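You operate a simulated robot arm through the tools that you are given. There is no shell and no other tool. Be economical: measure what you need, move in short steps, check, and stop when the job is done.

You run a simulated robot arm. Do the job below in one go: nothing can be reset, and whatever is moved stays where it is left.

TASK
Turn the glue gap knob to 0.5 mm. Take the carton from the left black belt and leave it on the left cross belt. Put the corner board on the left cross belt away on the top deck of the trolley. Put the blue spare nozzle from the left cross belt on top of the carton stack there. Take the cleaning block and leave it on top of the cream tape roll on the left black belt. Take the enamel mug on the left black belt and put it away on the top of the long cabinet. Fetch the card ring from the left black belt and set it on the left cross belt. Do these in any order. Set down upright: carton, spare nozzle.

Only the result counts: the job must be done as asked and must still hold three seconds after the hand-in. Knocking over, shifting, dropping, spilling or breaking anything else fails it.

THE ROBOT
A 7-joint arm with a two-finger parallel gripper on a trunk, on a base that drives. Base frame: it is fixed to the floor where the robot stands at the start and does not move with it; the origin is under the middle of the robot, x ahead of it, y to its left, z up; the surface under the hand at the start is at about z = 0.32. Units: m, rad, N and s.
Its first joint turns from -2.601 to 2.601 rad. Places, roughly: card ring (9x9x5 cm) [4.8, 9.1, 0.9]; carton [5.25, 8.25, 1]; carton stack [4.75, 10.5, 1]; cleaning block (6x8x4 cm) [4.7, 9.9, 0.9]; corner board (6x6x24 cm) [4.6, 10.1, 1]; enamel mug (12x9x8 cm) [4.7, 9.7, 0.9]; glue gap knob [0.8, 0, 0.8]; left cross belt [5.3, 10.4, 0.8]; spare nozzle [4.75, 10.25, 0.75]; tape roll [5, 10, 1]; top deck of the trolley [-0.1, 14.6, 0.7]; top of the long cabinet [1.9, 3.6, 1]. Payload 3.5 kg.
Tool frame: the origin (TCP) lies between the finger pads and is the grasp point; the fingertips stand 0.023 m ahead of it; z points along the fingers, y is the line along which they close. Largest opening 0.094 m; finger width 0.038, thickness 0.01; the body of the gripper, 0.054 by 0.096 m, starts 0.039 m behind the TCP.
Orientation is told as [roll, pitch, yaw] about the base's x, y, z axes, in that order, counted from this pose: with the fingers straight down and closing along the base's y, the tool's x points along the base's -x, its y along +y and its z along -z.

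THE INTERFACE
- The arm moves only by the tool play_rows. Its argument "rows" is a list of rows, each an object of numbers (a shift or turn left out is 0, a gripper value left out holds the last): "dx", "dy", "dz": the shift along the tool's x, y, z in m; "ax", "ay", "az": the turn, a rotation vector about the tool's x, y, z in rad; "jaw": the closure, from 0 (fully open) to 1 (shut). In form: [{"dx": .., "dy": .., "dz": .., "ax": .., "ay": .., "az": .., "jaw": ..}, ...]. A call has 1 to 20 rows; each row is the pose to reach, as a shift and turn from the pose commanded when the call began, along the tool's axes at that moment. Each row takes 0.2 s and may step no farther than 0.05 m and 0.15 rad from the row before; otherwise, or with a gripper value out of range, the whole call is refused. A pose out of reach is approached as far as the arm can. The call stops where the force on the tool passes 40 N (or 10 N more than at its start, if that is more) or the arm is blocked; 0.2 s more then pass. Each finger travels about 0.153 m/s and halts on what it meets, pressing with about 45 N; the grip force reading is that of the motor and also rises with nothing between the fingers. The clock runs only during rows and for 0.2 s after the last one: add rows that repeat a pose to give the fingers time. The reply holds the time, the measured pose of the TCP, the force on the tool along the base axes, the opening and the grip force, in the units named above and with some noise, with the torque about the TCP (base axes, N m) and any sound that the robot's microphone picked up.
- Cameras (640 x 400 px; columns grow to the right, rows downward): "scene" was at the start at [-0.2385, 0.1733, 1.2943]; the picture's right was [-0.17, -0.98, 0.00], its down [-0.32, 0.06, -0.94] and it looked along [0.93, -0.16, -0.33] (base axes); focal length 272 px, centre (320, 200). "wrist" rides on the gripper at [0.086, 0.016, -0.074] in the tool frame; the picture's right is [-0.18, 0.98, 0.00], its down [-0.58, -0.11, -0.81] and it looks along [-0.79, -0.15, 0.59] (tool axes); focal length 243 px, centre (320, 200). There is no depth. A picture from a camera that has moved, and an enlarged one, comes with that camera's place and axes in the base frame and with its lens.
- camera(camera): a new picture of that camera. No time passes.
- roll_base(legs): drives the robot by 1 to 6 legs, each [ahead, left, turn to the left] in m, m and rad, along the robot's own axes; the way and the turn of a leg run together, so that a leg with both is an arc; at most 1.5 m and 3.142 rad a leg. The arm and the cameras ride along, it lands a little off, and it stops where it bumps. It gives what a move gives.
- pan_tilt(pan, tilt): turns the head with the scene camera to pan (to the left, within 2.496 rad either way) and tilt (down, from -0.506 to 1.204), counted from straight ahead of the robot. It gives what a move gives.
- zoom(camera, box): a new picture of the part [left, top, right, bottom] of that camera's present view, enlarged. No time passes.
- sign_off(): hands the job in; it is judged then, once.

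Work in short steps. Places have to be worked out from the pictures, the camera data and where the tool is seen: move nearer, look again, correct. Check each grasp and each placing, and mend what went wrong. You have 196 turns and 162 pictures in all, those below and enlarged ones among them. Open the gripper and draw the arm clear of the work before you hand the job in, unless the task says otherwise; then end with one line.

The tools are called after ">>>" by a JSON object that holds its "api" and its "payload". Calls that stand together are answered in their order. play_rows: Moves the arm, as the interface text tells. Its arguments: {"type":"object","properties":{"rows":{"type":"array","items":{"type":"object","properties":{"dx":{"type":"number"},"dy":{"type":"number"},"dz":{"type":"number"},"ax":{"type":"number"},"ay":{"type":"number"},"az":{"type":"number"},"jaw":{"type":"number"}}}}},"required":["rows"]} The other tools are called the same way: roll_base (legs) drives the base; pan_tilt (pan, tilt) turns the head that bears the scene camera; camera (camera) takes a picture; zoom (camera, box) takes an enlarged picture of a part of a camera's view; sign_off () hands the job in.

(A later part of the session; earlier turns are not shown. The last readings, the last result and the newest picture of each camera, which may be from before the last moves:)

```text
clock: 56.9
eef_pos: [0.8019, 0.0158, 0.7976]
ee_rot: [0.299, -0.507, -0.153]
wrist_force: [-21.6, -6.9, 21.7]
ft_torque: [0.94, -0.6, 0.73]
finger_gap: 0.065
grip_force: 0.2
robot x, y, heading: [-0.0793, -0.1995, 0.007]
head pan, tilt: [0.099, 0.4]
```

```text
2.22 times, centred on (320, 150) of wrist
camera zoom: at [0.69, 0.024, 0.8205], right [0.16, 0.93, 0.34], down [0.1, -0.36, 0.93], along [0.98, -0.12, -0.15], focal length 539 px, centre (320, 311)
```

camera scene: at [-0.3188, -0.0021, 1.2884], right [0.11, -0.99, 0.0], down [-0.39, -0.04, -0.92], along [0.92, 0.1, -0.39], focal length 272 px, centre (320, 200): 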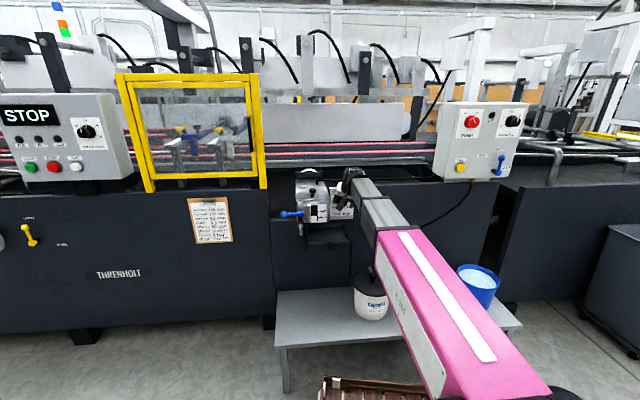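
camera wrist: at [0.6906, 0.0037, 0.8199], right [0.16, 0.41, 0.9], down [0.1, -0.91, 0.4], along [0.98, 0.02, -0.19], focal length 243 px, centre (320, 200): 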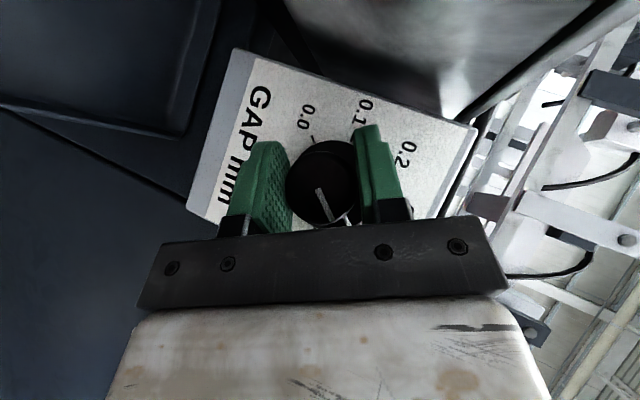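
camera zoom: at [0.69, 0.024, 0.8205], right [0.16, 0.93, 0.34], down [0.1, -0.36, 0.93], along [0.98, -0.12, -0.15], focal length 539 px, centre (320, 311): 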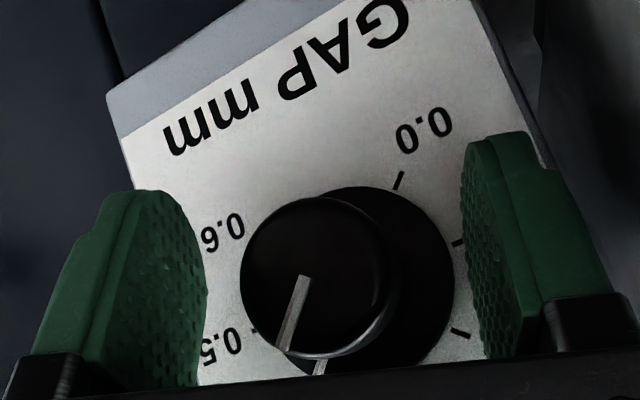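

Pointer is at about 0.4. There is light contact (30 N), so I back 4 mm along the tool, then close and turn another 45°.

>>> {"api": "play_rows", "payload": {"rows": [{"dz": -0.004}, {"dz": -0.004, "jaw": 0.55}, {"dz": -0.004, "jaw": 0.75}, {"dz": -0.004, "jaw": 0.75}]}}

>>> {"api": "play_rows", "payload": {"rows": [{"ax": -0.113, "az": 0.0654}, {"ax": -0.2267, "az": 0.1308}, {"ax": -0.34, "az": 0.1963}, {"ax": -0.453, "az": 0.2617}, {"ax": -0.567, "az": 0.327}, {"ax": -0.68, "az": 0.3925}, {"ax": -0.68, "az": 0.3925}]}}

>>> {"api": "play_rows", "payload": {"rows": [{"jaw": 0.3}, {"jaw": 0.3}, {"dz": -0.03}, {"dz": -0.06}, {"dz": -0.06}]}}

>>> {"api": "camera", "payload": {"camera": "wrist"}}

```text
clock: 57.9
eef_pos: [0.8033, 0.0141, 0.8]
ee_rot: [0.298, -0.505, -0.152]
wrist_force: [15.3, -3.9, -6.2]
ft_torque: [-0.16, 0.6, 0.2]
finger_gap: 0.0356
grip_force: 44.1
robot x, y, heading: [-0.0814, -0.2008, 0.008]
head pan, tilt: [0.099, 0.4]
```

```text
clock: 59.5
eef_pos: [0.802, 0.0116, 0.799]
ee_rot: [1.101, -0.253, -0.467]
wrist_force: [-5.1, -29.5, -25.8]
ft_torque: [-0.23, 0.9, -0.29]
finger_gap: 0.035
grip_force: 44.7
robot x, y, heading: [-0.0776, -0.198, 0.006]
head pan, tilt: [0.099, 0.4]
```

```text
clock: 60.7
eef_pos: [0.7714, -0.0307, 0.8259]
ee_rot: [1.107, -0.253, -0.466]
wrist_force: [0.9, -0.8, -0.8]
ft_torque: [-0.01, 0.0, 0.01]
finger_gap: 0.066
grip_force: 0.0
robot x, y, heading: [-0.0791, -0.2002, 0.007]
head pan, tilt: [0.099, 0.4]
```

```text
132 pictures are left
camera wrist: at [0.6584, -0.0426, 0.8488], right [0.16, 0.41, 0.9], down [0.1, -0.91, 0.4], along [0.98, 0.02, -0.19], focal length 243 px, centre (320, 200)
```

wrist: 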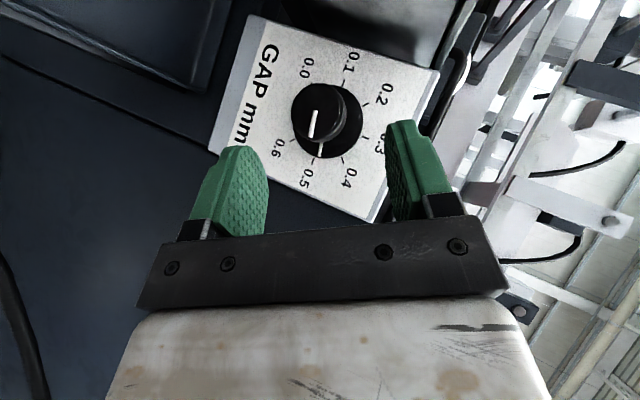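

>>> {"api": "zoom", "payload": {"camera": "wrist", "box": [270, 70, 390, 190]}}

```text
3.33 times, centred on (330, 130) of wrist
camera zoom: at [0.6584, -0.0426, 0.8488], right [0.16, 0.41, 0.9], down [0.1, -0.91, 0.4], along [0.98, 0.02, -0.19], focal length 809 px, centre (287, 433)
```

zoom: 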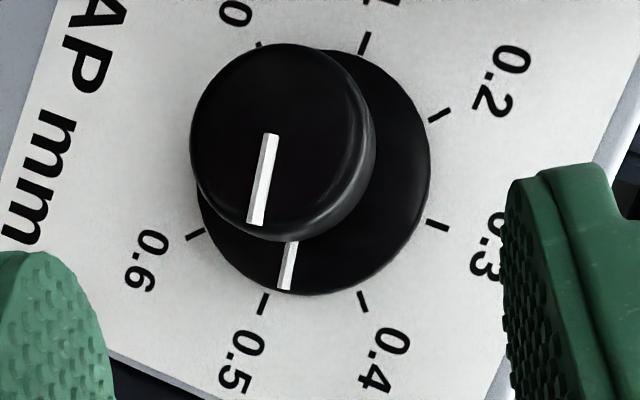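

Pointer reads about 0.483; it needs ~7.5° more. I re-approach with the hand wound back 0.2 rad and turn it on.

>>> {"api": "play_rows", "payload": {"rows": [{"dz": 0.03}, {"dz": 0.061}, {"dz": 0.061, "ax": 0.087, "az": -0.05}, {"dz": 0.061, "ax": 0.173, "az": -0.1}, {"dz": 0.061, "ax": 0.173, "az": -0.1, "jaw": 0.55}, {"dz": 0.061, "ax": 0.173, "az": -0.1, "jaw": 0.75}, {"dz": 0.061, "ax": 0.173, "az": -0.1}]}}

>>> {"api": "play_rows", "payload": {"rows": [{"ax": -0.06, "az": 0.035}, {"ax": -0.12, "az": 0.07}, {"ax": -0.173, "az": 0.1}, {"ax": -0.173, "az": 0.1}]}}

>>> {"api": "play_rows", "payload": {"rows": [{"jaw": 0.3}, {"jaw": 0.3}, {"dz": -0.03}, {"dz": -0.06}, {"dz": -0.06}]}}

>>> {"api": "zoom", "payload": {"camera": "wrist", "box": [270, 70, 390, 190]}}

```text
clock: 62.3
eef_pos: [0.8024, 0.014, 0.7977]
ee_rot: [0.915, -0.338, -0.411]
wrist_force: [-2.6, -11.3, -19.6]
ft_torque: [0.0, 0.31, -0.38]
finger_gap: 0.0351
grip_force: 45.1
robot x, y, heading: [-0.0773, -0.1962, 0.009]
head pan, tilt: [0.099, 0.4]
```

```text
clock: 63.4
eef_pos: [0.8018, 0.0124, 0.7971]
ee_rot: [1.1, -0.255, -0.469]
wrist_force: [4.3, 0.3, -4.9]
ft_torque: [-0.07, 0.31, 0.44]
finger_gap: 0.0356
grip_force: 45.1
robot x, y, heading: [-0.0804, -0.1988, 0.001]
head pan, tilt: [0.099, 0.4]
stopped in row 4: the force on the tool passed its limit at 41 N (the readings are from after the stop); the commanded pose is now the measured one
```

```text
clock: 64.6
eef_pos: [0.771, -0.0301, 0.8261]
ee_rot: [1.1, -0.254, -0.466]
wrist_force: [-0.6, 0.4, -0.4]
ft_torque: [-0.03, 0.03, 0.02]
finger_gap: 0.0661
grip_force: 0.2
robot x, y, heading: [-0.0783, -0.1938, 0.007]
head pan, tilt: [0.099, 0.4]
```

```text
3.33 times, centred on (330, 130) of wrist
camera zoom: at [0.6588, -0.0422, 0.8495], right [0.16, 0.42, 0.89], down [0.1, -0.91, 0.41], along [0.98, 0.02, -0.19], focal length 809 px, centre (287, 433)
```

zoom: 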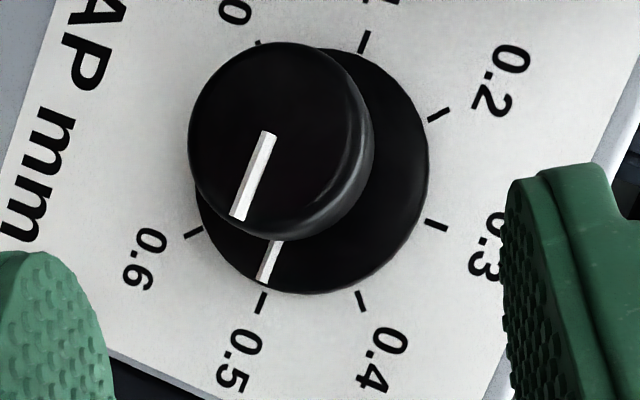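

The pointer and cap mark now line up with the 0.5 tick. I retract the arm to the plain fingers-down pose.

>>> {"api": "play_rows", "payload": {"rows": [{"dz": -0.04}, {"dz": -0.08, "dx": 0.005, "dy": 0.005}, {"dx": 0.012, "dy": 0.012, "dz": -0.12, "ax": 0.12, "ay": 0.057, "az": -0.033}, {"dx": 0.02, "dy": 0.02, "dz": -0.16, "ax": 0.245, "ay": 0.115, "az": -0.067}, {"dx": 0.03, "dy": 0.03, "dz": -0.2, "ax": 0.37, "ay": 0.173, "az": -0.1}, {"dx": 0.043, "dy": 0.041, "dz": -0.227, "ax": 0.495, "ay": 0.232, "az": -0.135}, {"dx": 0.043, "dy": 0.041, "dz": -0.227, "ax": 0.62, "ay": 0.29, "az": -0.17}, {"dx": 0.043, "dy": 0.041, "dz": -0.227, "ax": 0.745, "ay": 0.35, "az": -0.203}, {"dx": 0.043, "dy": 0.041, "dz": -0.227, "ax": 0.875, "ay": 0.41, "az": -0.24}, {"dx": 0.043, "dy": 0.041, "dz": -0.227, "ax": 1.0144, "ay": 0.4755, "az": -0.2767}, {"dx": 0.043, "dy": 0.041, "dz": -0.227, "ax": 1.0144, "ay": 0.4755, "az": -0.2767, "jaw": 0}]}}

>>> {"api": "pan_tilt", "payload": {"pan": 1.5, "tilt": 0.3}}

>>> {"api": "camera", "payload": {"camera": "scene"}}

```text
refused: row 10 steps farther than a row can; nothing moved
```

```text
clock: 66.1
eef_pos: [0.7708, -0.0311, 0.8254]
ee_rot: [1.102, -0.255, -0.469]
wrist_force: [-0.5, 0.1, -0.3]
ft_torque: [-0.04, -0.01, 0.0]
finger_gap: 0.0657
grip_force: 0.0
robot x, y, heading: [-0.0812, -0.1998, 0.008]
head pan, tilt: [1.499, 0.3]
```

```text
129 pictures are left
camera scene: at [-0.4048, 0.0813, 1.2976], right [1.0, -0.07, 0.0], down [-0.02, -0.3, -0.96], along [0.06, 0.95, -0.3], focal length 272 px, centre (320, 200)
```

scene: 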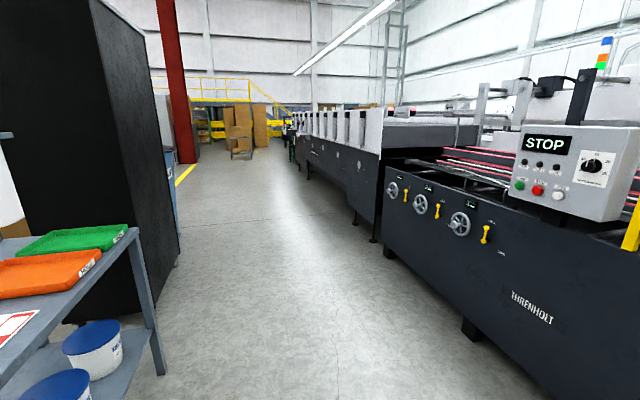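

The aisle ahead-left (+y) is clear. I redo the retraction with finer steps.

>>> {"api": "play_rows", "payload": {"rows": [{"dz": -0.04}, {"dz": -0.08, "dx": 0.005, "dy": 0.005}, {"dx": 0.012, "dy": 0.012, "dz": -0.12, "ax": 0.1127, "ay": 0.0528, "az": -0.0307}, {"dx": 0.02, "dy": 0.02, "dz": -0.16, "ax": 0.2254, "ay": 0.1057, "az": -0.0615}, {"dx": 0.03, "dy": 0.03, "dz": -0.2, "ax": 0.3381, "ay": 0.1585, "az": -0.0922}, {"dx": 0.043, "dy": 0.041, "dz": -0.227, "ax": 0.4508, "ay": 0.2113, "az": -0.123}, {"dx": 0.043, "dy": 0.041, "dz": -0.227, "ax": 0.5636, "ay": 0.2642, "az": -0.1537}, {"dx": 0.043, "dy": 0.041, "dz": -0.227, "ax": 0.6763, "ay": 0.317, "az": -0.1845}, {"dx": 0.043, "dy": 0.041, "dz": -0.227, "ax": 0.789, "ay": 0.3698, "az": -0.2152}, {"dx": 0.043, "dy": 0.041, "dz": -0.227, "ax": 0.9017, "ay": 0.4227, "az": -0.246}, {"dx": 0.043, "dy": 0.041, "dz": -0.227, "ax": 1.0144, "ay": 0.4755, "az": -0.2767}, {"dx": 0.043, "dy": 0.041, "dz": -0.227, "ax": 1.0144, "ay": 0.4755, "az": -0.2767, "jaw": 0}]}}

>>> {"api": "zoom", "payload": {"camera": "scene", "box": [160, 40, 480, 240]}}

```text
clock: 68.7
eef_pos: [0.6188, -0.161, 0.9477]
ee_rot: [0.0, 0.001, 0.001]
wrist_force: [-0.2, -0.4, 0.1]
ft_torque: [-0.01, -0.01, -0.03]
finger_gap: 0.0939
grip_force: 0.1
robot x, y, heading: [-0.0789, -0.1996, 0.007]
head pan, tilt: [1.499, 0.3]
```

```text
2.00 times, centred on (320, 140) of scene
camera zoom: at [-0.4049, 0.0813, 1.2977], right [1.0, -0.06, 0.0], down [-0.02, -0.3, -0.96], along [0.06, 0.95, -0.3], focal length 543 px, centre (320, 320)
```

zoom: 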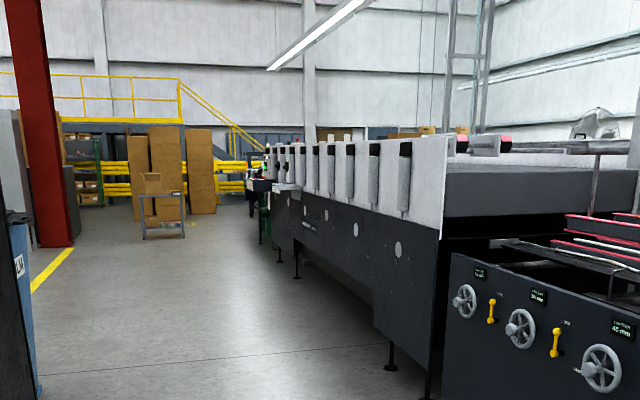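

I pull the hand in, turn left to face up the aisle (heading about 1.75) and drive the first legs.

>>> {"api": "play_rows", "payload": {"rows": [{"dx": 0.04}, {"dx": 0.08}, {"dx": 0.12}, {"dx": 0.15, "dz": -0.03}, {"dx": 0.15, "dz": -0.03}]}}

>>> {"api": "roll_base", "payload": {"legs": [[0, 0, 1.743], [1.5, 0, 0], [1.5, 0, 0]]}}

>>> {"api": "pan_tilt", "payload": {"pan": -0.3, "tilt": 0.3}}

>>> {"api": "camera", "payload": {"camera": "scene"}}

```text
clock: 69.9
eef_pos: [0.4676, -0.1611, 0.9764]
ee_rot: [-0.001, -0.002, -0.001]
wrist_force: [-0.4, -0.7, -0.2]
ft_torque: [0.0, 0.01, 0.03]
finger_gap: 0.0939
grip_force: 0.0
robot x, y, heading: [-0.0792, -0.1982, 0.006]
head pan, tilt: [1.499, 0.3]
```

```text
clock: 88.8
eef_pos: [-0.6835, 3.3329, 0.9753]
ee_rot: [0.001, -0.003, 1.697]
wrist_force: [0.0, -0.4, 0.7]
ft_torque: [-0.03, 0.01, -0.03]
finger_gap: 0.0944
grip_force: 0.0
robot x, y, heading: [-0.5781, 2.7945, 1.705]
head pan, tilt: [1.499, 0.3]
```

```text
clock: 90.6
eef_pos: [-0.6845, 3.3328, 0.9762]
ee_rot: [0.001, -0.003, 1.697]
wrist_force: [-0.5, 0.7, 0.2]
ft_torque: [-0.01, 0.0, 0.0]
finger_gap: 0.094
grip_force: 0.0
robot x, y, heading: [-0.5752, 2.7945, 1.7]
head pan, tilt: [-0.3, 0.3]
```

```text
127 pictures are left
camera scene: at [-0.7063, 2.5345, 1.2977], right [0.99, -0.17, 0.0], down [-0.05, -0.29, -0.96], along [0.16, 0.94, -0.3], focal length 272 px, centre (320, 200)
```

scene: 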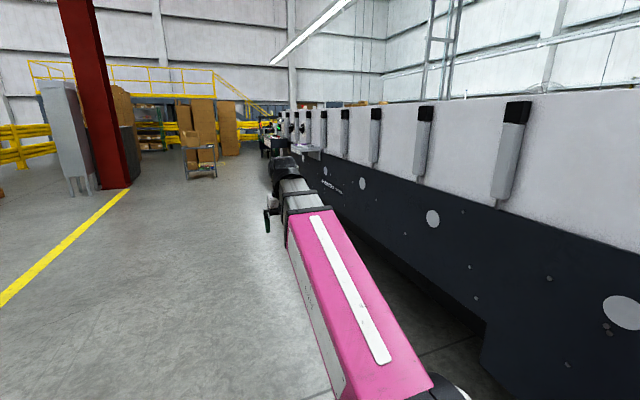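

Clear ahead along the machine. I continue two more legs with a slight left turn.

>>> {"api": "roll_base", "payload": {"legs": [[0, 0, 0.07], [1.5, 0, 0], [1.5, 0, 0]]}}

>>> {"api": "pan_tilt", "payload": {"pan": -0.7, "tilt": 0.2}}

>>> {"api": "camera", "payload": {"camera": "scene"}}

```text
clock: 105.8
eef_pos: [-1.2189, 6.3529, 0.9761]
ee_rot: [-0.001, -0.001, 1.721]
wrist_force: [-0.5, 0.8, -0.4]
ft_torque: [-0.01, 0.01, 0.01]
finger_gap: 0.094
grip_force: 0.1
robot x, y, heading: [-1.0976, 5.8174, 1.731]
head pan, tilt: [-0.3, 0.3]
```

```text
clock: 106.7
eef_pos: [-1.2184, 6.3528, 0.9754]
ee_rot: [0.001, -0.003, 1.723]
wrist_force: [0.0, 0.9, 0.1]
ft_torque: [0.05, 0.01, -0.02]
finger_gap: 0.0938
grip_force: 0.0
robot x, y, heading: [-1.0964, 5.8202, 1.73]
head pan, tilt: [-0.7, 0.201]
```

```text
126 pictures are left
camera scene: at [-1.1856, 5.5421, 1.3069], right [0.86, -0.51, 0.0], down [-0.1, -0.17, -0.98], along [0.5, 0.84, -0.2], focal length 272 px, centre (320, 200)
```

scene: 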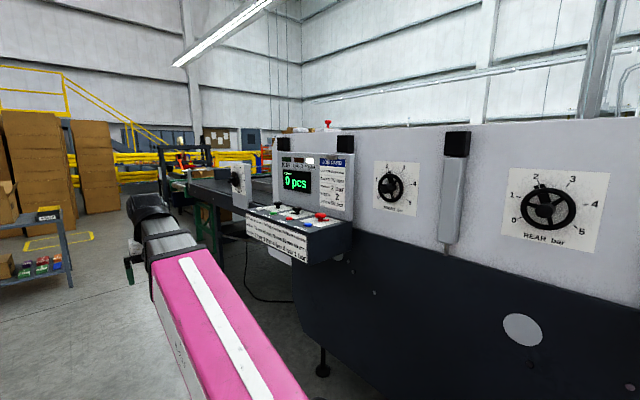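

The machine ends soon and an output belt follows. I drive another 2 m and look right.

>>> {"api": "roll_base", "payload": {"legs": [[1.2, 0, 0], [1.0, 0, 0]]}}

>>> {"api": "pan_tilt", "payload": {"pan": -1.0, "tilt": 0.3}}

>>> {"api": "camera", "payload": {"camera": "scene"}}

```text
clock: 117.8
eef_pos: [-1.587, 8.5743, 0.9763]
ee_rot: [0.001, -0.001, 1.738]
wrist_force: [0.3, 0.4, 0.7]
ft_torque: [0.03, -0.02, 0.01]
finger_gap: 0.094
grip_force: 0.1
robot x, y, heading: [-1.4567, 8.0426, 1.75]
head pan, tilt: [-0.7, 0.201]
```

```text
clock: 118.6
eef_pos: [-1.5852, 8.5753, 0.9759]
ee_rot: [-0.001, 0.001, 1.74]
wrist_force: [0.3, -0.3, -1.3]
ft_torque: [-0.02, 0.01, -0.03]
finger_gap: 0.094
grip_force: 0.1
robot x, y, heading: [-1.4569, 8.0435, 1.748]
head pan, tilt: [-1.0, 0.3]
```

```text
125 pictures are left
camera scene: at [-1.5178, 7.7474, 1.2977], right [0.68, -0.73, 0.0], down [-0.22, -0.2, -0.96], along [0.7, 0.65, -0.3], focal length 272 px, centre (320, 200)
```

scene: 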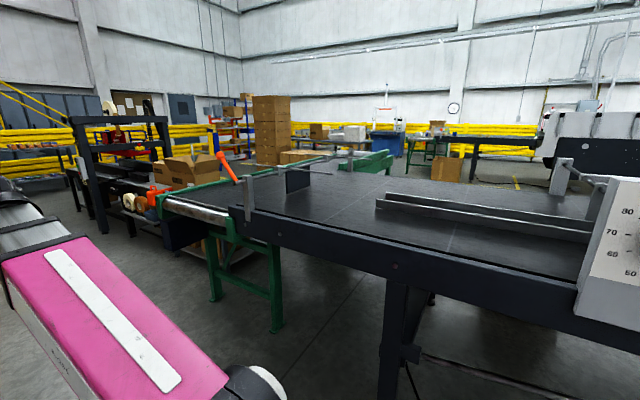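

I zoom into the distance to identify the target belts.

>>> {"api": "zoom", "payload": {"camera": "scene", "box": [300, 90, 620, 220]}}

>>> {"api": "pan_tilt", "payload": {"pan": -0.3, "tilt": 0.3}}

>>> {"api": "camera", "payload": {"camera": "scene"}}

```text
2.00 times, centred on (460, 155) of scene
camera zoom: at [-1.5178, 7.7474, 1.2977], right [0.68, -0.73, 0.0], down [-0.22, -0.2, -0.96], along [0.7, 0.65, -0.3], focal length 543 px, centre (40, 290)
```

zoom: 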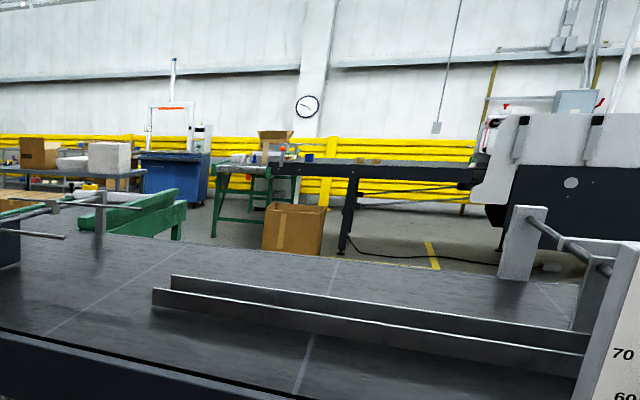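

```text
clock: 119.7
eef_pos: [-1.5875, 8.5755, 0.9764]
ee_rot: [0.001, -0.003, 1.738]
wrist_force: [0.1, -0.5, 0.3]
ft_torque: [0.0, 0.0, -0.03]
finger_gap: 0.094
grip_force: 0.0
robot x, y, heading: [-1.4576, 8.0439, 1.75]
head pan, tilt: [-0.3, 0.3]
```

```text
123 pictures are left
camera scene: at [-1.5746, 7.7765, 1.2977], right [0.99, -0.12, 0.0], down [-0.04, -0.29, -0.96], along [0.12, 0.95, -0.3], focal length 272 px, centre (320, 200)
```

scene: 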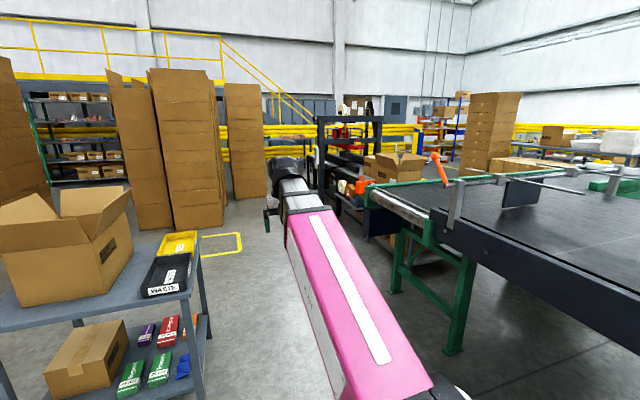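

The target belts are on the second line beyond this one. I must pass between the carton stacks and the strapper, so I drive on ahead to about (-1.6, 10.2) and look.

>>> {"api": "roll_base", "payload": {"legs": [[0, 0, -0.11], [1.3, 0, 0], [0.9, 0, 0]]}}

>>> {"api": "camera", "payload": {"camera": "scene"}}

```text
clock: 130.9
eef_pos: [-1.6232, 10.7537, 0.9771]
ee_rot: [0.0, -0.001, 1.608]
wrist_force: [0.7, 0.2, 0.2]
ft_torque: [0.02, 0.02, 0.0]
finger_gap: 0.094
grip_force: 0.0
robot x, y, heading: [-1.5622, 10.2074, 1.615]
head pan, tilt: [-0.3, 0.3]
```

```text
122 pictures are left
camera scene: at [-1.7174, 9.9607, 1.2977], right [0.97, -0.25, 0.0], down [-0.07, -0.29, -0.96], along [0.24, 0.92, -0.3], focal length 272 px, centre (320, 200)
```

scene: 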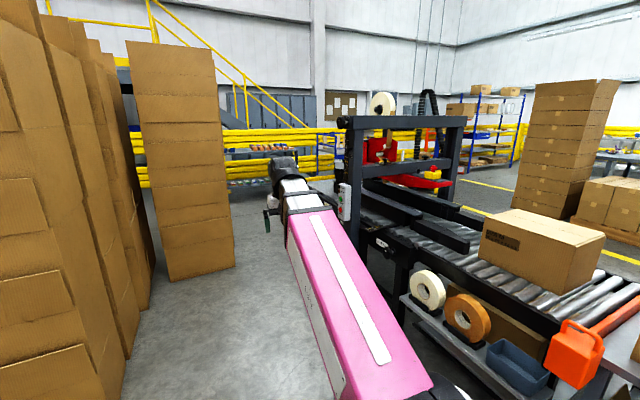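

I advance 0.8 m in the passage and look again for clearance at the strapper.

>>> {"api": "roll_base", "payload": {"legs": [[0.8, 0.05, 0]]}}

>>> {"api": "pan_tilt", "payload": {"pan": -0.4, "tilt": 0.5}}

>>> {"api": "camera", "payload": {"camera": "scene"}}

```text
clock: 135.2
eef_pos: [-1.6951, 11.5415, 0.9756]
ee_rot: [0.0, -0.002, 1.592]
wrist_force: [-0.6, -0.3, -0.1]
ft_torque: [0.01, -0.02, -0.02]
finger_gap: 0.094
grip_force: 0.1
robot x, y, heading: [-1.6428, 10.9973, 1.6]
head pan, tilt: [-0.3, 0.3]
```

```text
clock: 135.9
eef_pos: [-1.6959, 11.5411, 0.9766]
ee_rot: [-0.001, -0.002, 1.592]
wrist_force: [0.3, -0.2, -0.1]
ft_torque: [0.0, 0.03, -0.03]
finger_gap: 0.094
grip_force: 0.0
robot x, y, heading: [-1.6453, 10.9941, 1.599]
head pan, tilt: [-0.4, 0.499]
```

```text
121 pictures are left
camera scene: at [-1.7921, 10.7451, 1.2793], right [0.93, -0.36, 0.0], down [-0.17, -0.45, -0.88], along [0.32, 0.82, -0.48], focal length 272 px, centre (320, 200)
```

scene: 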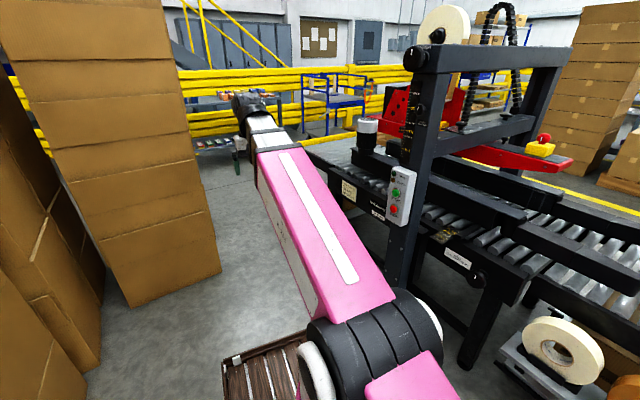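

The gap is tight (~0.67 m). I look down at my own base to gauge its width.

>>> {"api": "pan_tilt", "payload": {"pan": 0.3, "tilt": 1.2}}

>>> {"api": "camera", "payload": {"camera": "scene"}}

>>> {"api": "pan_tilt", "payload": {"pan": -1.2, "tilt": 1.1}}

>>> {"api": "camera", "payload": {"camera": "scene"}}

```text
clock: 137.0
eef_pos: [-1.6962, 11.5406, 0.9767]
ee_rot: [-0.001, -0.001, 1.593]
wrist_force: [-0.2, -0.2, 0.3]
ft_torque: [0.04, 0.02, -0.02]
finger_gap: 0.094
grip_force: 0.1
robot x, y, heading: [-1.6465, 10.997, 1.602]
head pan, tilt: [0.3, 1.201]
```

```text
120 pictures are left
camera scene: at [-1.8431, 10.7132, 1.2256], right [0.95, 0.32, 0.0], down [0.3, -0.88, -0.36], along [-0.12, 0.34, -0.93], focal length 272 px, centre (320, 200)
```

scene: 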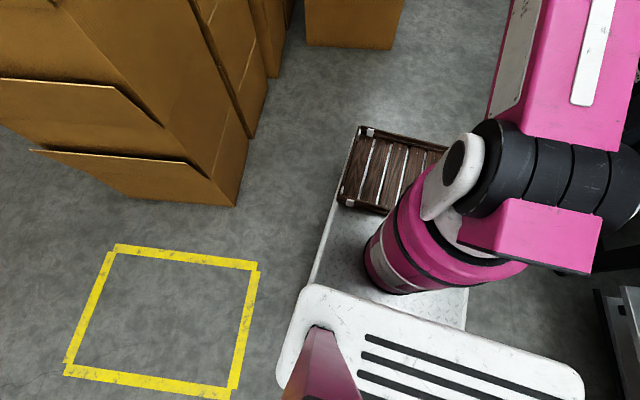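

```text
clock: 138.6
eef_pos: [-1.6965, 11.5423, 0.9757]
ee_rot: [0.0, -0.002, 1.591]
wrist_force: [0.6, -0.3, 0.2]
ft_torque: [0.0, 0.01, -0.01]
finger_gap: 0.0941
grip_force: 0.0
robot x, y, heading: [-1.6428, 10.9955, 1.6]
head pan, tilt: [-1.201, 1.1]
```

```text
119 pictures are left
camera scene: at [-1.7669, 10.6848, 1.2315], right [0.39, -0.92, 0.0], down [-0.82, -0.35, -0.45], along [0.42, 0.18, -0.89], focal length 272 px, centre (320, 200)
```

scene: 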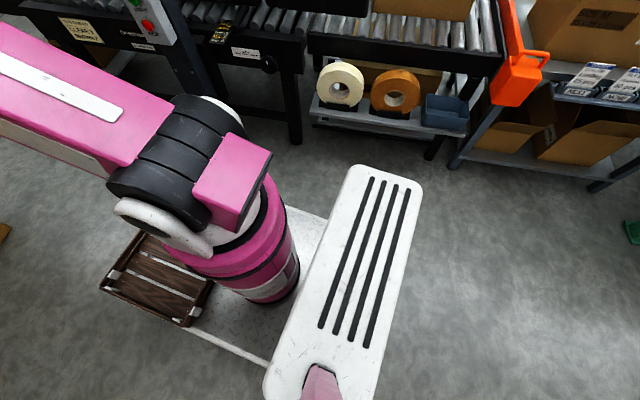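

The base is ~0.54 m wide, so it fits if centred. I shift right 0.24, turn slightly left to line up with the passage, advance 0.5 and re-measure.

>>> {"api": "roll_base", "payload": {"legs": [[0, -0.24, 0], [0, 0, 0.1], [0.5, 0, 0]]}}

>>> {"api": "pan_tilt", "payload": {"pan": 0.05, "tilt": 0.7}}

>>> {"api": "camera", "payload": {"camera": "scene"}}

>>> {"api": "pan_tilt", "payload": {"pan": -0.8, "tilt": 0.6}}

>>> {"api": "camera", "payload": {"camera": "scene"}}

```text
clock: 143.4
eef_pos: [-1.5704, 12.0274, 0.9761]
ee_rot: [0.001, -0.002, 1.693]
wrist_force: [-0.2, 0.2, -0.2]
ft_torque: [0.02, 0.02, 0.0]
finger_gap: 0.0939
grip_force: 0.1
robot x, y, heading: [-1.4662, 11.4898, 1.698]
head pan, tilt: [-1.201, 1.1]
```

```text
clock: 144.8
eef_pos: [-1.5697, 12.028, 0.975]
ee_rot: [-0.001, -0.001, 1.692]
wrist_force: [-0.4, 0.1, 0.3]
ft_torque: [0.04, 0.02, -0.03]
finger_gap: 0.0941
grip_force: 0.1
robot x, y, heading: [-1.4653, 11.4886, 1.706]
head pan, tilt: [0.051, 0.7]
```

```text
118 pictures are left
camera scene: at [-1.6258, 11.2211, 1.2615], right [0.98, 0.18, 0.0], down [0.12, -0.63, -0.76], along [-0.14, 0.75, -0.64], focal length 272 px, centre (320, 200)
```

scene: 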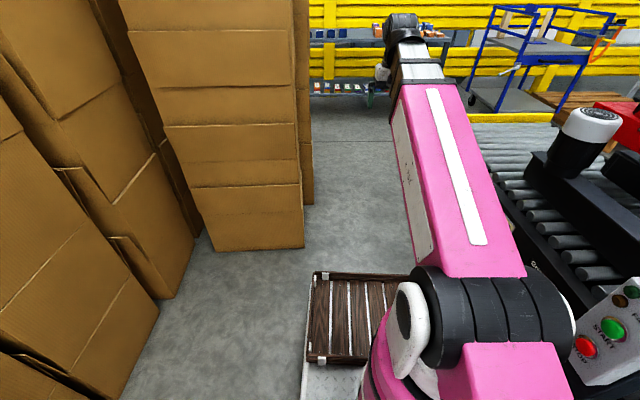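

```text
clock: 146.0
eef_pos: [-1.5714, 12.0276, 0.9757]
ee_rot: [0.0, -0.002, 1.692]
wrist_force: [0.1, -0.1, 0.4]
ft_torque: [0.0, 0.0, -0.01]
finger_gap: 0.094
grip_force: 0.0
robot x, y, heading: [-1.4669, 11.4892, 1.702]
head pan, tilt: [-0.799, 0.6]
```

```text
117 pictures are left
camera scene: at [-1.5558, 11.207, 1.2702], right [0.79, -0.62, 0.0], down [-0.35, -0.44, -0.83], along [0.51, 0.65, -0.56], focal length 272 px, centre (320, 200)
```

scene: 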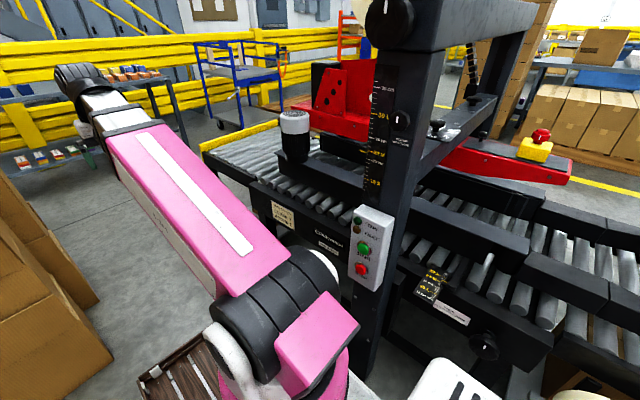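

Measured: cartons at x≤-1.92, roller table at x≥-1.25. I square up to heading 1.57 at x≈-1.58 and check the pose before passing.

>>> {"api": "roll_base", "payload": {"legs": [[0.2, 0.05, -0.13]]}}

```text
clock: 147.6
eef_pos: [-1.5673, 12.2349, 0.9766]
ee_rot: [-0.001, -0.002, 1.57]
wrist_force: [0.2, -0.3, 0.0]
ft_torque: [0.01, 0.01, 0.01]
finger_gap: 0.0941
grip_force: 0.0
robot x, y, heading: [-1.5288, 11.6864, 1.575]
head pan, tilt: [-0.799, 0.6]
```

I shift 5 cm left and drive straight through.

>>> {"api": "roll_base", "payload": {"legs": [[0.05, 0.055, 0], [0.7, 0, 0]]}}

>>> {"api": "roll_base", "payload": {"legs": [[0.75, 0, 0]]}}

>>> {"api": "pan_tilt", "payload": {"pan": -1.2, "tilt": 0.3}}

>>> {"api": "camera", "payload": {"camera": "scene"}}

```text
clock: 152.1
eef_pos: [-1.6472, 12.9893, 0.977]
ee_rot: [0.0, -0.001, 1.592]
wrist_force: [0.0, -0.9, 0.7]
ft_torque: [0.03, -0.02, -0.01]
finger_gap: 0.0939
grip_force: 0.1
robot x, y, heading: [-1.5951, 12.4459, 1.602]
head pan, tilt: [-0.799, 0.6]
```

```text
clock: 156.1
eef_pos: [-1.6613, 13.7132, 0.9755]
ee_rot: [-0.001, -0.003, 1.583]
wrist_force: [-0.5, 0.6, 0.5]
ft_torque: [0.01, -0.01, 0.01]
finger_gap: 0.094
grip_force: 0.0
robot x, y, heading: [-1.6165, 13.1672, 1.594]
head pan, tilt: [-0.799, 0.6]
```

```text
clock: 156.9
eef_pos: [-1.6606, 13.7139, 0.9762]
ee_rot: [0.001, -0.002, 1.583]
wrist_force: [-0.1, -0.5, 0.1]
ft_torque: [-0.01, 0.0, 0.0]
finger_gap: 0.0939
grip_force: 0.1
robot x, y, heading: [-1.6133, 13.1675, 1.591]
head pan, tilt: [-1.201, 0.3]
```

```text
116 pictures are left
camera scene: at [-1.7121, 12.8689, 1.2976], right [0.38, -0.92, 0.0], down [-0.27, -0.11, -0.96], along [0.88, 0.36, -0.3], focal length 272 px, centre (320, 200)
```

scene: 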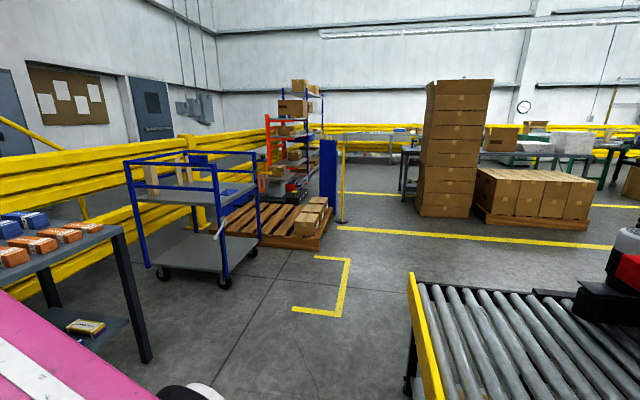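

Through. The trolley is ahead-left and a lane leads right. I shift right, turn to face +x, and drive toward (0.5, 13.2).

>>> {"api": "roll_base", "payload": {"legs": [[0, -0.25, 0], [0, 0, -1.57], [1.0, 0, 0], [0.8, 0, 0]]}}

>>> {"api": "pan_tilt", "payload": {"pan": -0.2, "tilt": 0.3}}

>>> {"api": "camera", "payload": {"camera": "scene"}}

```text
clock: 158.4
eef_pos: [-1.4978, 13.7227, 0.975]
ee_rot: [-0.001, -0.001, 1.564]
wrist_force: [-0.4, 0.4, 0.6]
ft_torque: [0.01, -0.04, 0.01]
finger_gap: 0.0941
grip_force: 0.0
robot x, y, heading: [-1.4618, 13.175, 1.574]
head pan, tilt: [-1.201, 0.3]
stopped in leg 1: the robot was blocked; the commanded pose is now the measured one
```

```text
clock: 159.7
eef_pos: [-1.4996, 13.7232, 0.9746]
ee_rot: [-0.001, -0.002, 1.564]
wrist_force: [-0.9, -0.1, -0.7]
ft_torque: [0.01, 0.02, 0.0]
finger_gap: 0.094
grip_force: 0.1
robot x, y, heading: [-1.4652, 13.1766, 1.573]
head pan, tilt: [-0.201, 0.3]
```

```text
115 pictures are left
camera scene: at [-1.6329, 12.9363, 1.2977], right [0.98, -0.2, 0.0], down [-0.06, -0.29, -0.96], along [0.19, 0.94, -0.3], focal length 272 px, centre (320, 200)
```

scene: 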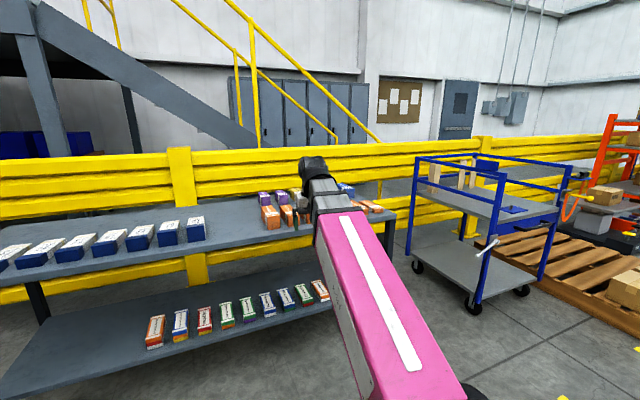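

Something on the roller end blocks the right-rear corner. I raise the hand, move ahead 0.2 m first, then turn and go.

>>> {"api": "play_rows", "payload": {"rows": [{"dz": -0.04}, {"dz": -0.08}, {"dz": -0.1}]}}

>>> {"api": "roll_base", "payload": {"legs": [[0.15, 0.03, 0], [0.1, -0.2, 0], [0, 0, -1.5]]}}

>>> {"api": "camera", "payload": {"camera": "scene"}}

```text
clock: 160.0
eef_pos: [-1.4993, 13.7254, 0.9957]
ee_rot: [-0.005, -0.022, 1.564]
wrist_force: [0.2, 5.0, -7.8]
ft_torque: [0.32, -0.11, -0.04]
finger_gap: 0.0939
grip_force: 0.0
robot x, y, heading: [-1.4614, 13.1764, 1.578]
head pan, tilt: [-0.201, 0.3]
stopped in row 1: the force on the tool passed its limit at 77 N (the readings are from after the stop); the commanded pose is now the measured one
```

```text
clock: 166.4
eef_pos: [-0.7484, 13.481, 0.996]
ee_rot: [-0.003, -0.018, 0.021]
wrist_force: [10.1, 1.5, -25.1]
ft_torque: [-0.61, -1.54, -0.28]
finger_gap: 0.0939
grip_force: 0.1
robot x, y, heading: [-1.2964, 13.4298, 0.034]
head pan, tilt: [-0.201, 0.3]
```

```text
114 pictures are left
camera scene: at [-1.5413, 13.5914, 1.2977], right [-0.17, -0.99, 0.0], down [-0.29, 0.05, -0.96], along [0.94, -0.16, -0.3], focal length 272 px, centre (320, 200)
```

scene: 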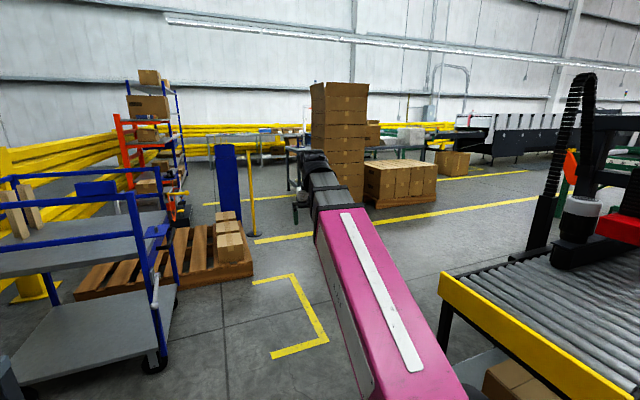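

The upward push was a self-contact; I lower the hand slightly, and drive along y≈13.4 to x≈0.6.

>>> {"api": "play_rows", "payload": {"rows": [{"dz": 0.02}, {"dz": 0.04, "dx": -0.03}, {"dz": 0.04, "dx": -0.05}]}}

>>> {"api": "roll_base", "payload": {"legs": [[0, 0, -0.05], [1.3, 0, 0], [0.7, 0, 0]]}}

>>> {"api": "camera", "payload": {"camera": "scene"}}

```text
clock: 167.2
eef_pos: [-0.6957, 13.4818, 0.9557]
ee_rot: [-0.005, -0.017, 0.022]
wrist_force: [0.3, 0.5, -0.1]
ft_torque: [0.0, -0.01, -0.01]
finger_gap: 0.0941
grip_force: 0.1
robot x, y, heading: [-1.2956, 13.4301, 0.034]
head pan, tilt: [-0.201, 0.3]
```

```text
clock: 177.6
eef_pos: [1.2943, 13.4891, 0.9564]
ee_rot: [-0.002, -0.02, 0.007]
wrist_force: [-0.5, -0.4, -0.6]
ft_torque: [0.0, 0.0, 0.0]
finger_gap: 0.094
grip_force: 0.0
robot x, y, heading: [0.6956, 13.4423, 0.013]
head pan, tilt: [-0.201, 0.3]
```

```text
113 pictures are left
camera scene: at [0.4509, 13.6094, 1.2977], right [-0.18, -0.98, 0.0], down [-0.29, 0.05, -0.96], along [0.94, -0.17, -0.3], focal length 272 px, centre (320, 200)
```

scene: 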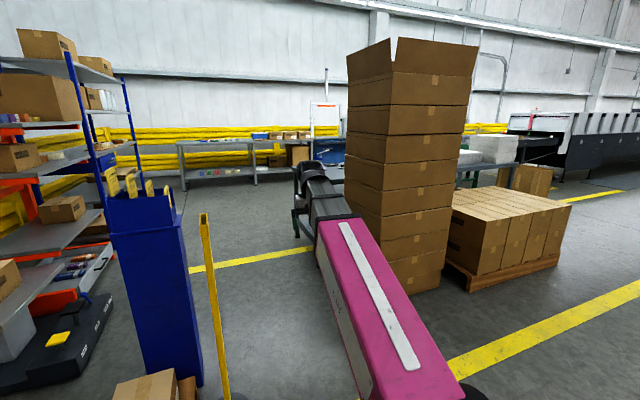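

The passage between the blue bin and the carton stack is ~0.9 m wide; I drive straight through at y≈13.4 to x≈3.2.

>>> {"api": "roll_base", "payload": {"legs": [[1.3, 0, 0], [1.2, 0, 0]]}}

>>> {"api": "pan_tilt", "payload": {"pan": -0.9, "tilt": 0.3}}

>>> {"api": "camera", "payload": {"camera": "scene"}}

```text
clock: 185.9
eef_pos: [2.7411, 13.44, 0.9553]
ee_rot: [-0.005, -0.019, -0.099]
wrist_force: [0.6, -0.2, 0.3]
ft_torque: [-0.01, 0.0, 0.0]
finger_gap: 0.094
grip_force: 0.1
robot x, y, heading: [2.1381, 13.4595, -0.089]
head pan, tilt: [-0.201, 0.3]
stopped in leg 2: the robot was blocked; the commanded pose is now the measured one
```

```text
clock: 187.0
eef_pos: [2.7418, 13.4399, 0.9563]
ee_rot: [-0.004, -0.019, -0.1]
wrist_force: [-0.4, 0.0, -0.2]
ft_torque: [0.04, 0.02, -0.02]
finger_gap: 0.094
grip_force: 0.1
robot x, y, heading: [2.1379, 13.4621, -0.09]
head pan, tilt: [-0.901, 0.3]
```

```text
112 pictures are left
camera scene: at [1.879, 13.5997, 1.2977], right [-0.84, -0.55, 0.0], down [-0.16, 0.25, -0.96], along [0.53, -0.8, -0.3], focal length 272 px, centre (320, 200)
```

scene: 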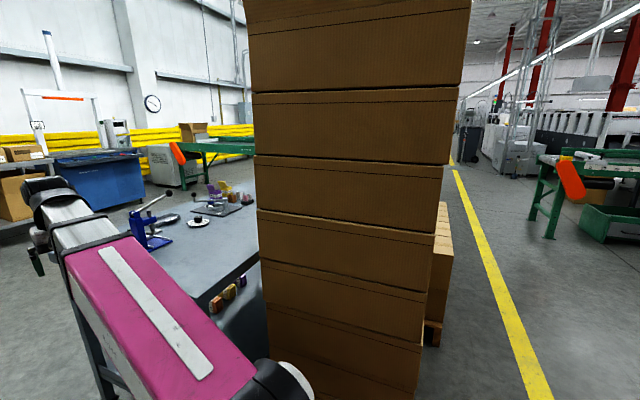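

Blocked at x≈2.14 – a workbench stands behind the carton stack. I look straight ahead and down.

>>> {"api": "pan_tilt", "payload": {"pan": 0.3, "tilt": 0.6}}

>>> {"api": "camera", "payload": {"camera": "scene"}}

>>> {"api": "pan_tilt", "payload": {"pan": -0.5, "tilt": 0.8}}

>>> {"api": "camera", "payload": {"camera": "scene"}}

```text
clock: 188.4
eef_pos: [2.7428, 13.4403, 0.9552]
ee_rot: [-0.005, -0.02, -0.1]
wrist_force: [-0.1, 0.4, 0.3]
ft_torque: [0.01, -0.04, -0.02]
finger_gap: 0.0939
grip_force: 0.0
robot x, y, heading: [2.1395, 13.4602, -0.088]
head pan, tilt: [0.3, 0.6]
```

```text
111 pictures are left
camera scene: at [1.9141, 13.6962, 1.2702], right [0.21, -0.98, 0.0], down [-0.55, -0.12, -0.83], along [0.81, 0.17, -0.56], focal length 272 px, centre (320, 200)
```

scene: 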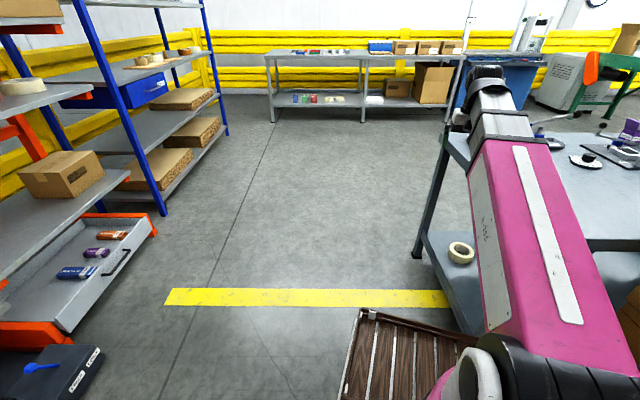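

```text
clock: 189.5
eef_pos: [2.7432, 13.4407, 0.9552]
ee_rot: [-0.005, -0.02, -0.099]
wrist_force: [0.4, 0.8, 0.1]
ft_torque: [0.02, 0.03, 0.02]
finger_gap: 0.094
grip_force: 0.2
robot x, y, heading: [2.1412, 13.4633, -0.091]
head pan, tilt: [-0.499, 0.799]
```

```text
110 pictures are left
camera scene: at [1.8948, 13.633, 1.2533], right [-0.55, -0.83, 0.0], down [-0.6, 0.4, -0.7], along [0.58, -0.39, -0.72], focal length 272 px, centre (320, 200)
```

scene: 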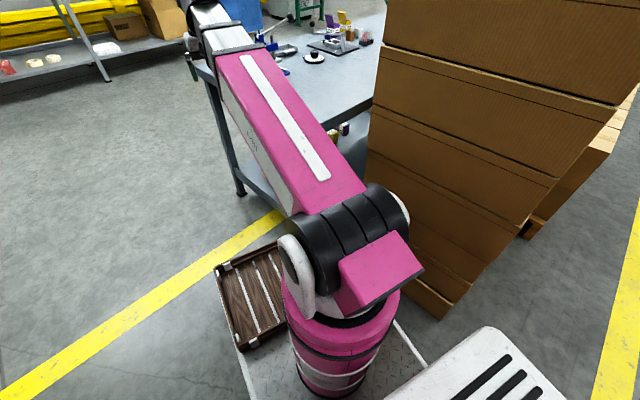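

The bench's near-left corner is at about (2.7, 13.15). I back off, turn left, and drive diagonally past it.

>>> {"api": "roll_base", "payload": {"legs": [[-0.08, 0, 0], [0, 0, 0.45], [1.0, 0, 0], [0, 0, -0.45]]}}

>>> {"api": "pan_tilt", "payload": {"pan": -0.6, "tilt": 0.4}}

>>> {"api": "camera", "payload": {"camera": "scene"}}

```text
clock: 198.0
eef_pos: [3.6071, 13.8113, 0.955]
ee_rot: [-0.003, -0.02, -0.086]
wrist_force: [0.0, 0.1, 0.5]
ft_torque: [0.02, 0.02, 0.0]
finger_gap: 0.094
grip_force: 0.2
robot x, y, heading: [3.0025, 13.8245, -0.076]
head pan, tilt: [-0.499, 0.799]
```

```text
clock: 198.9
eef_pos: [3.6065, 13.8117, 0.9552]
ee_rot: [-0.004, -0.019, -0.085]
wrist_force: [-0.3, -0.5, -0.3]
ft_torque: [-0.03, 0.0, -0.01]
finger_gap: 0.0941
grip_force: 0.1
robot x, y, heading: [3.0038, 13.8226, -0.071]
head pan, tilt: [-0.6, 0.4]
```

```text
109 pictures are left
camera scene: at [2.7614, 13.9775, 1.2883], right [-0.62, -0.78, 0.0], down [-0.3, 0.24, -0.92], along [0.72, -0.58, -0.39], focal length 272 px, centre (320, 200)
```

scene: 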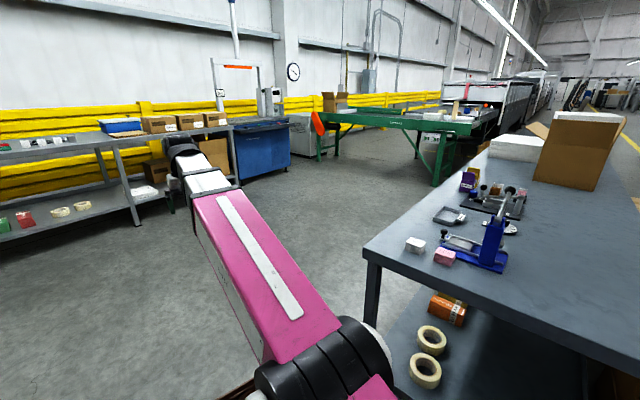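

Now the left line with its green cross conveyor is visible. I zoom there.

>>> {"api": "zoom", "payload": {"camera": "scene", "box": [300, 70, 560, 190]}}

```text
2.46 times, centred on (430, 130) of scene
camera zoom: at [2.7614, 13.9775, 1.2883], right [-0.62, -0.78, 0.0], down [-0.3, 0.24, -0.92], along [0.72, -0.58, -0.39], focal length 668 px, centre (49, 372)
```

zoom: 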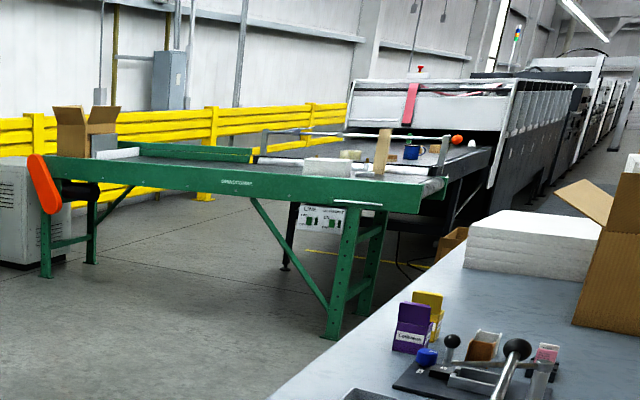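

The corner board, carton stack and black belt are visible; I'll work from the aisle at x≈4. I drive out past the bench and turn down that aisle.

>>> {"api": "roll_base", "payload": {"legs": [[1.0, 0, 0], [0, 0, -1.5], [1.4, 0, 0], [0.9, 0, 0]]}}

>>> {"api": "pan_tilt", "payload": {"pan": 0.3, "tilt": 0.35}}

>>> {"api": "camera", "payload": {"camera": "scene"}}

```text
clock: 218.6
eef_pos: [4.0642, 10.8747, 0.9559]
ee_rot: [-0.004, -0.02, -1.562]
wrist_force: [0.3, -0.4, 0.9]
ft_torque: [0.02, 0.01, 0.03]
finger_gap: 0.0939
grip_force: 0.1
robot x, y, heading: [4.0166, 11.4752, -1.551]
head pan, tilt: [-0.6, 0.4]
```

```text
clock: 219.8
eef_pos: [4.0644, 10.8746, 0.9553]
ee_rot: [-0.003, -0.02, -1.562]
wrist_force: [0.1, -0.2, 0.7]
ft_torque: [0.04, -0.02, -0.01]
finger_gap: 0.0938
grip_force: 0.1
robot x, y, heading: [4.0225, 11.477, -1.55]
head pan, tilt: [0.3, 0.351]
```

```text
107 pictures are left
camera scene: at [4.231, 11.7197, 1.2929], right [-0.95, -0.31, 0.0], down [-0.11, 0.33, -0.94], along [0.29, -0.89, -0.34], focal length 272 px, centre (320, 200)
```

scene: 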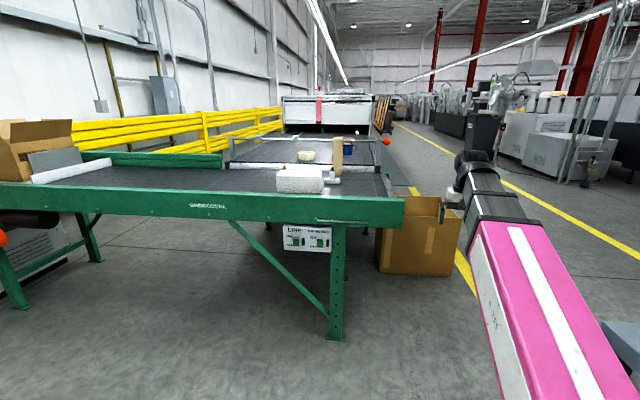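

A big open carton stands on the floor by the belt (x 3.8–4.3, y 9.3–9.75). I'll park between it and the cross belt; first I come to (3.7, 10.5) and turn to face +x there.

>>> {"api": "roll_base", "payload": {"legs": [[0.95, -0.3, 0], [0, 0, 1.55]]}}

>>> {"api": "pan_tilt", "payload": {"pan": -0.1, "tilt": 0.4}}

>>> {"api": "camera", "payload": {"camera": "scene"}}

```text
clock: 222.1
eef_pos: [4.049, 10.6408, 0.9549]
ee_rot: [-0.004, -0.017, -1.556]
wrist_force: [0.4, 0.6, -0.4]
ft_torque: [0.02, 0.0, -0.02]
finger_gap: 0.0941
grip_force: 0.1
robot x, y, heading: [3.9993, 11.2467, -1.539]
head pan, tilt: [0.3, 0.351]
stopped in leg 1: the robot was blocked; the commanded pose is now the measured one
```

```text
clock: 223.0
eef_pos: [4.0487, 10.6412, 0.9568]
ee_rot: [-0.003, -0.021, -1.555]
wrist_force: [-0.2, -0.2, -0.4]
ft_torque: [0.03, 0.04, -0.04]
finger_gap: 0.0937
grip_force: 0.1
robot x, y, heading: [3.9969, 11.2439, -1.544]
head pan, tilt: [-0.099, 0.4]
```

```text
106 pictures are left
camera scene: at [4.1731, 11.4834, 1.2884], right [-1.0, 0.07, 0.0], down [0.03, 0.39, -0.92], along [-0.07, -0.92, -0.39], focal length 272 px, centre (320, 200)
```

scene: 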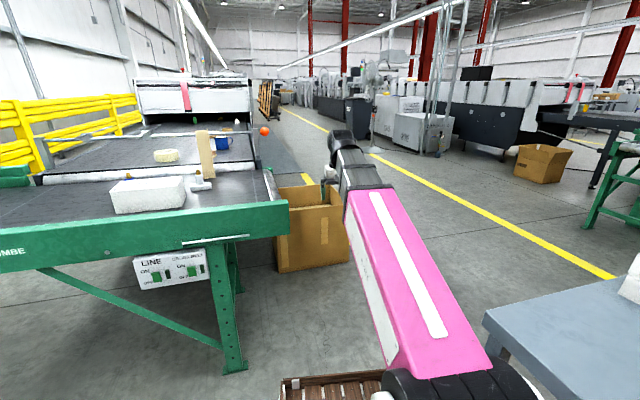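

The bench corner blocked the strafe. I go straight past it first, then strafe right and turn.

>>> {"api": "roll_base", "payload": {"legs": [[0.83, 0.02, 0]]}}

>>> {"api": "roll_base", "payload": {"legs": [[0, -0.32, 0]]}}

>>> {"api": "camera", "payload": {"camera": "scene"}}

```text
clock: 227.4
eef_pos: [4.1076, 9.8259, 0.9554]
ee_rot: [-0.003, -0.019, -1.539]
wrist_force: [0.7, 0.7, 0.0]
ft_torque: [-0.01, -0.01, -0.01]
finger_gap: 0.0942
grip_force: 0.1
robot x, y, heading: [4.0489, 10.422, -1.53]
head pan, tilt: [-0.099, 0.4]
```

```text
clock: 229.5
eef_pos: [3.7882, 9.8124, 0.9551]
ee_rot: [-0.003, -0.019, -1.542]
wrist_force: [0.0, 0.0, 0.9]
ft_torque: [0.01, -0.02, 0.0]
finger_gap: 0.0938
grip_force: 0.1
robot x, y, heading: [3.7294, 10.4083, -1.526]
head pan, tilt: [-0.099, 0.4]
```

```text
105 pictures are left
camera scene: at [3.9005, 10.6558, 1.2884], right [-1.0, 0.06, 0.0], down [0.02, 0.39, -0.92], along [-0.05, -0.92, -0.39], focal length 272 px, centre (320, 200)
```

scene: 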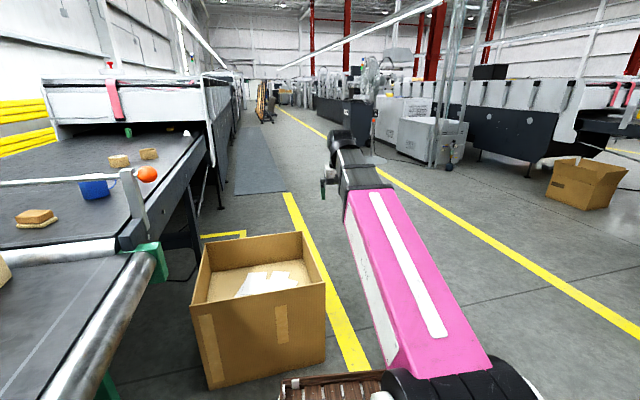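

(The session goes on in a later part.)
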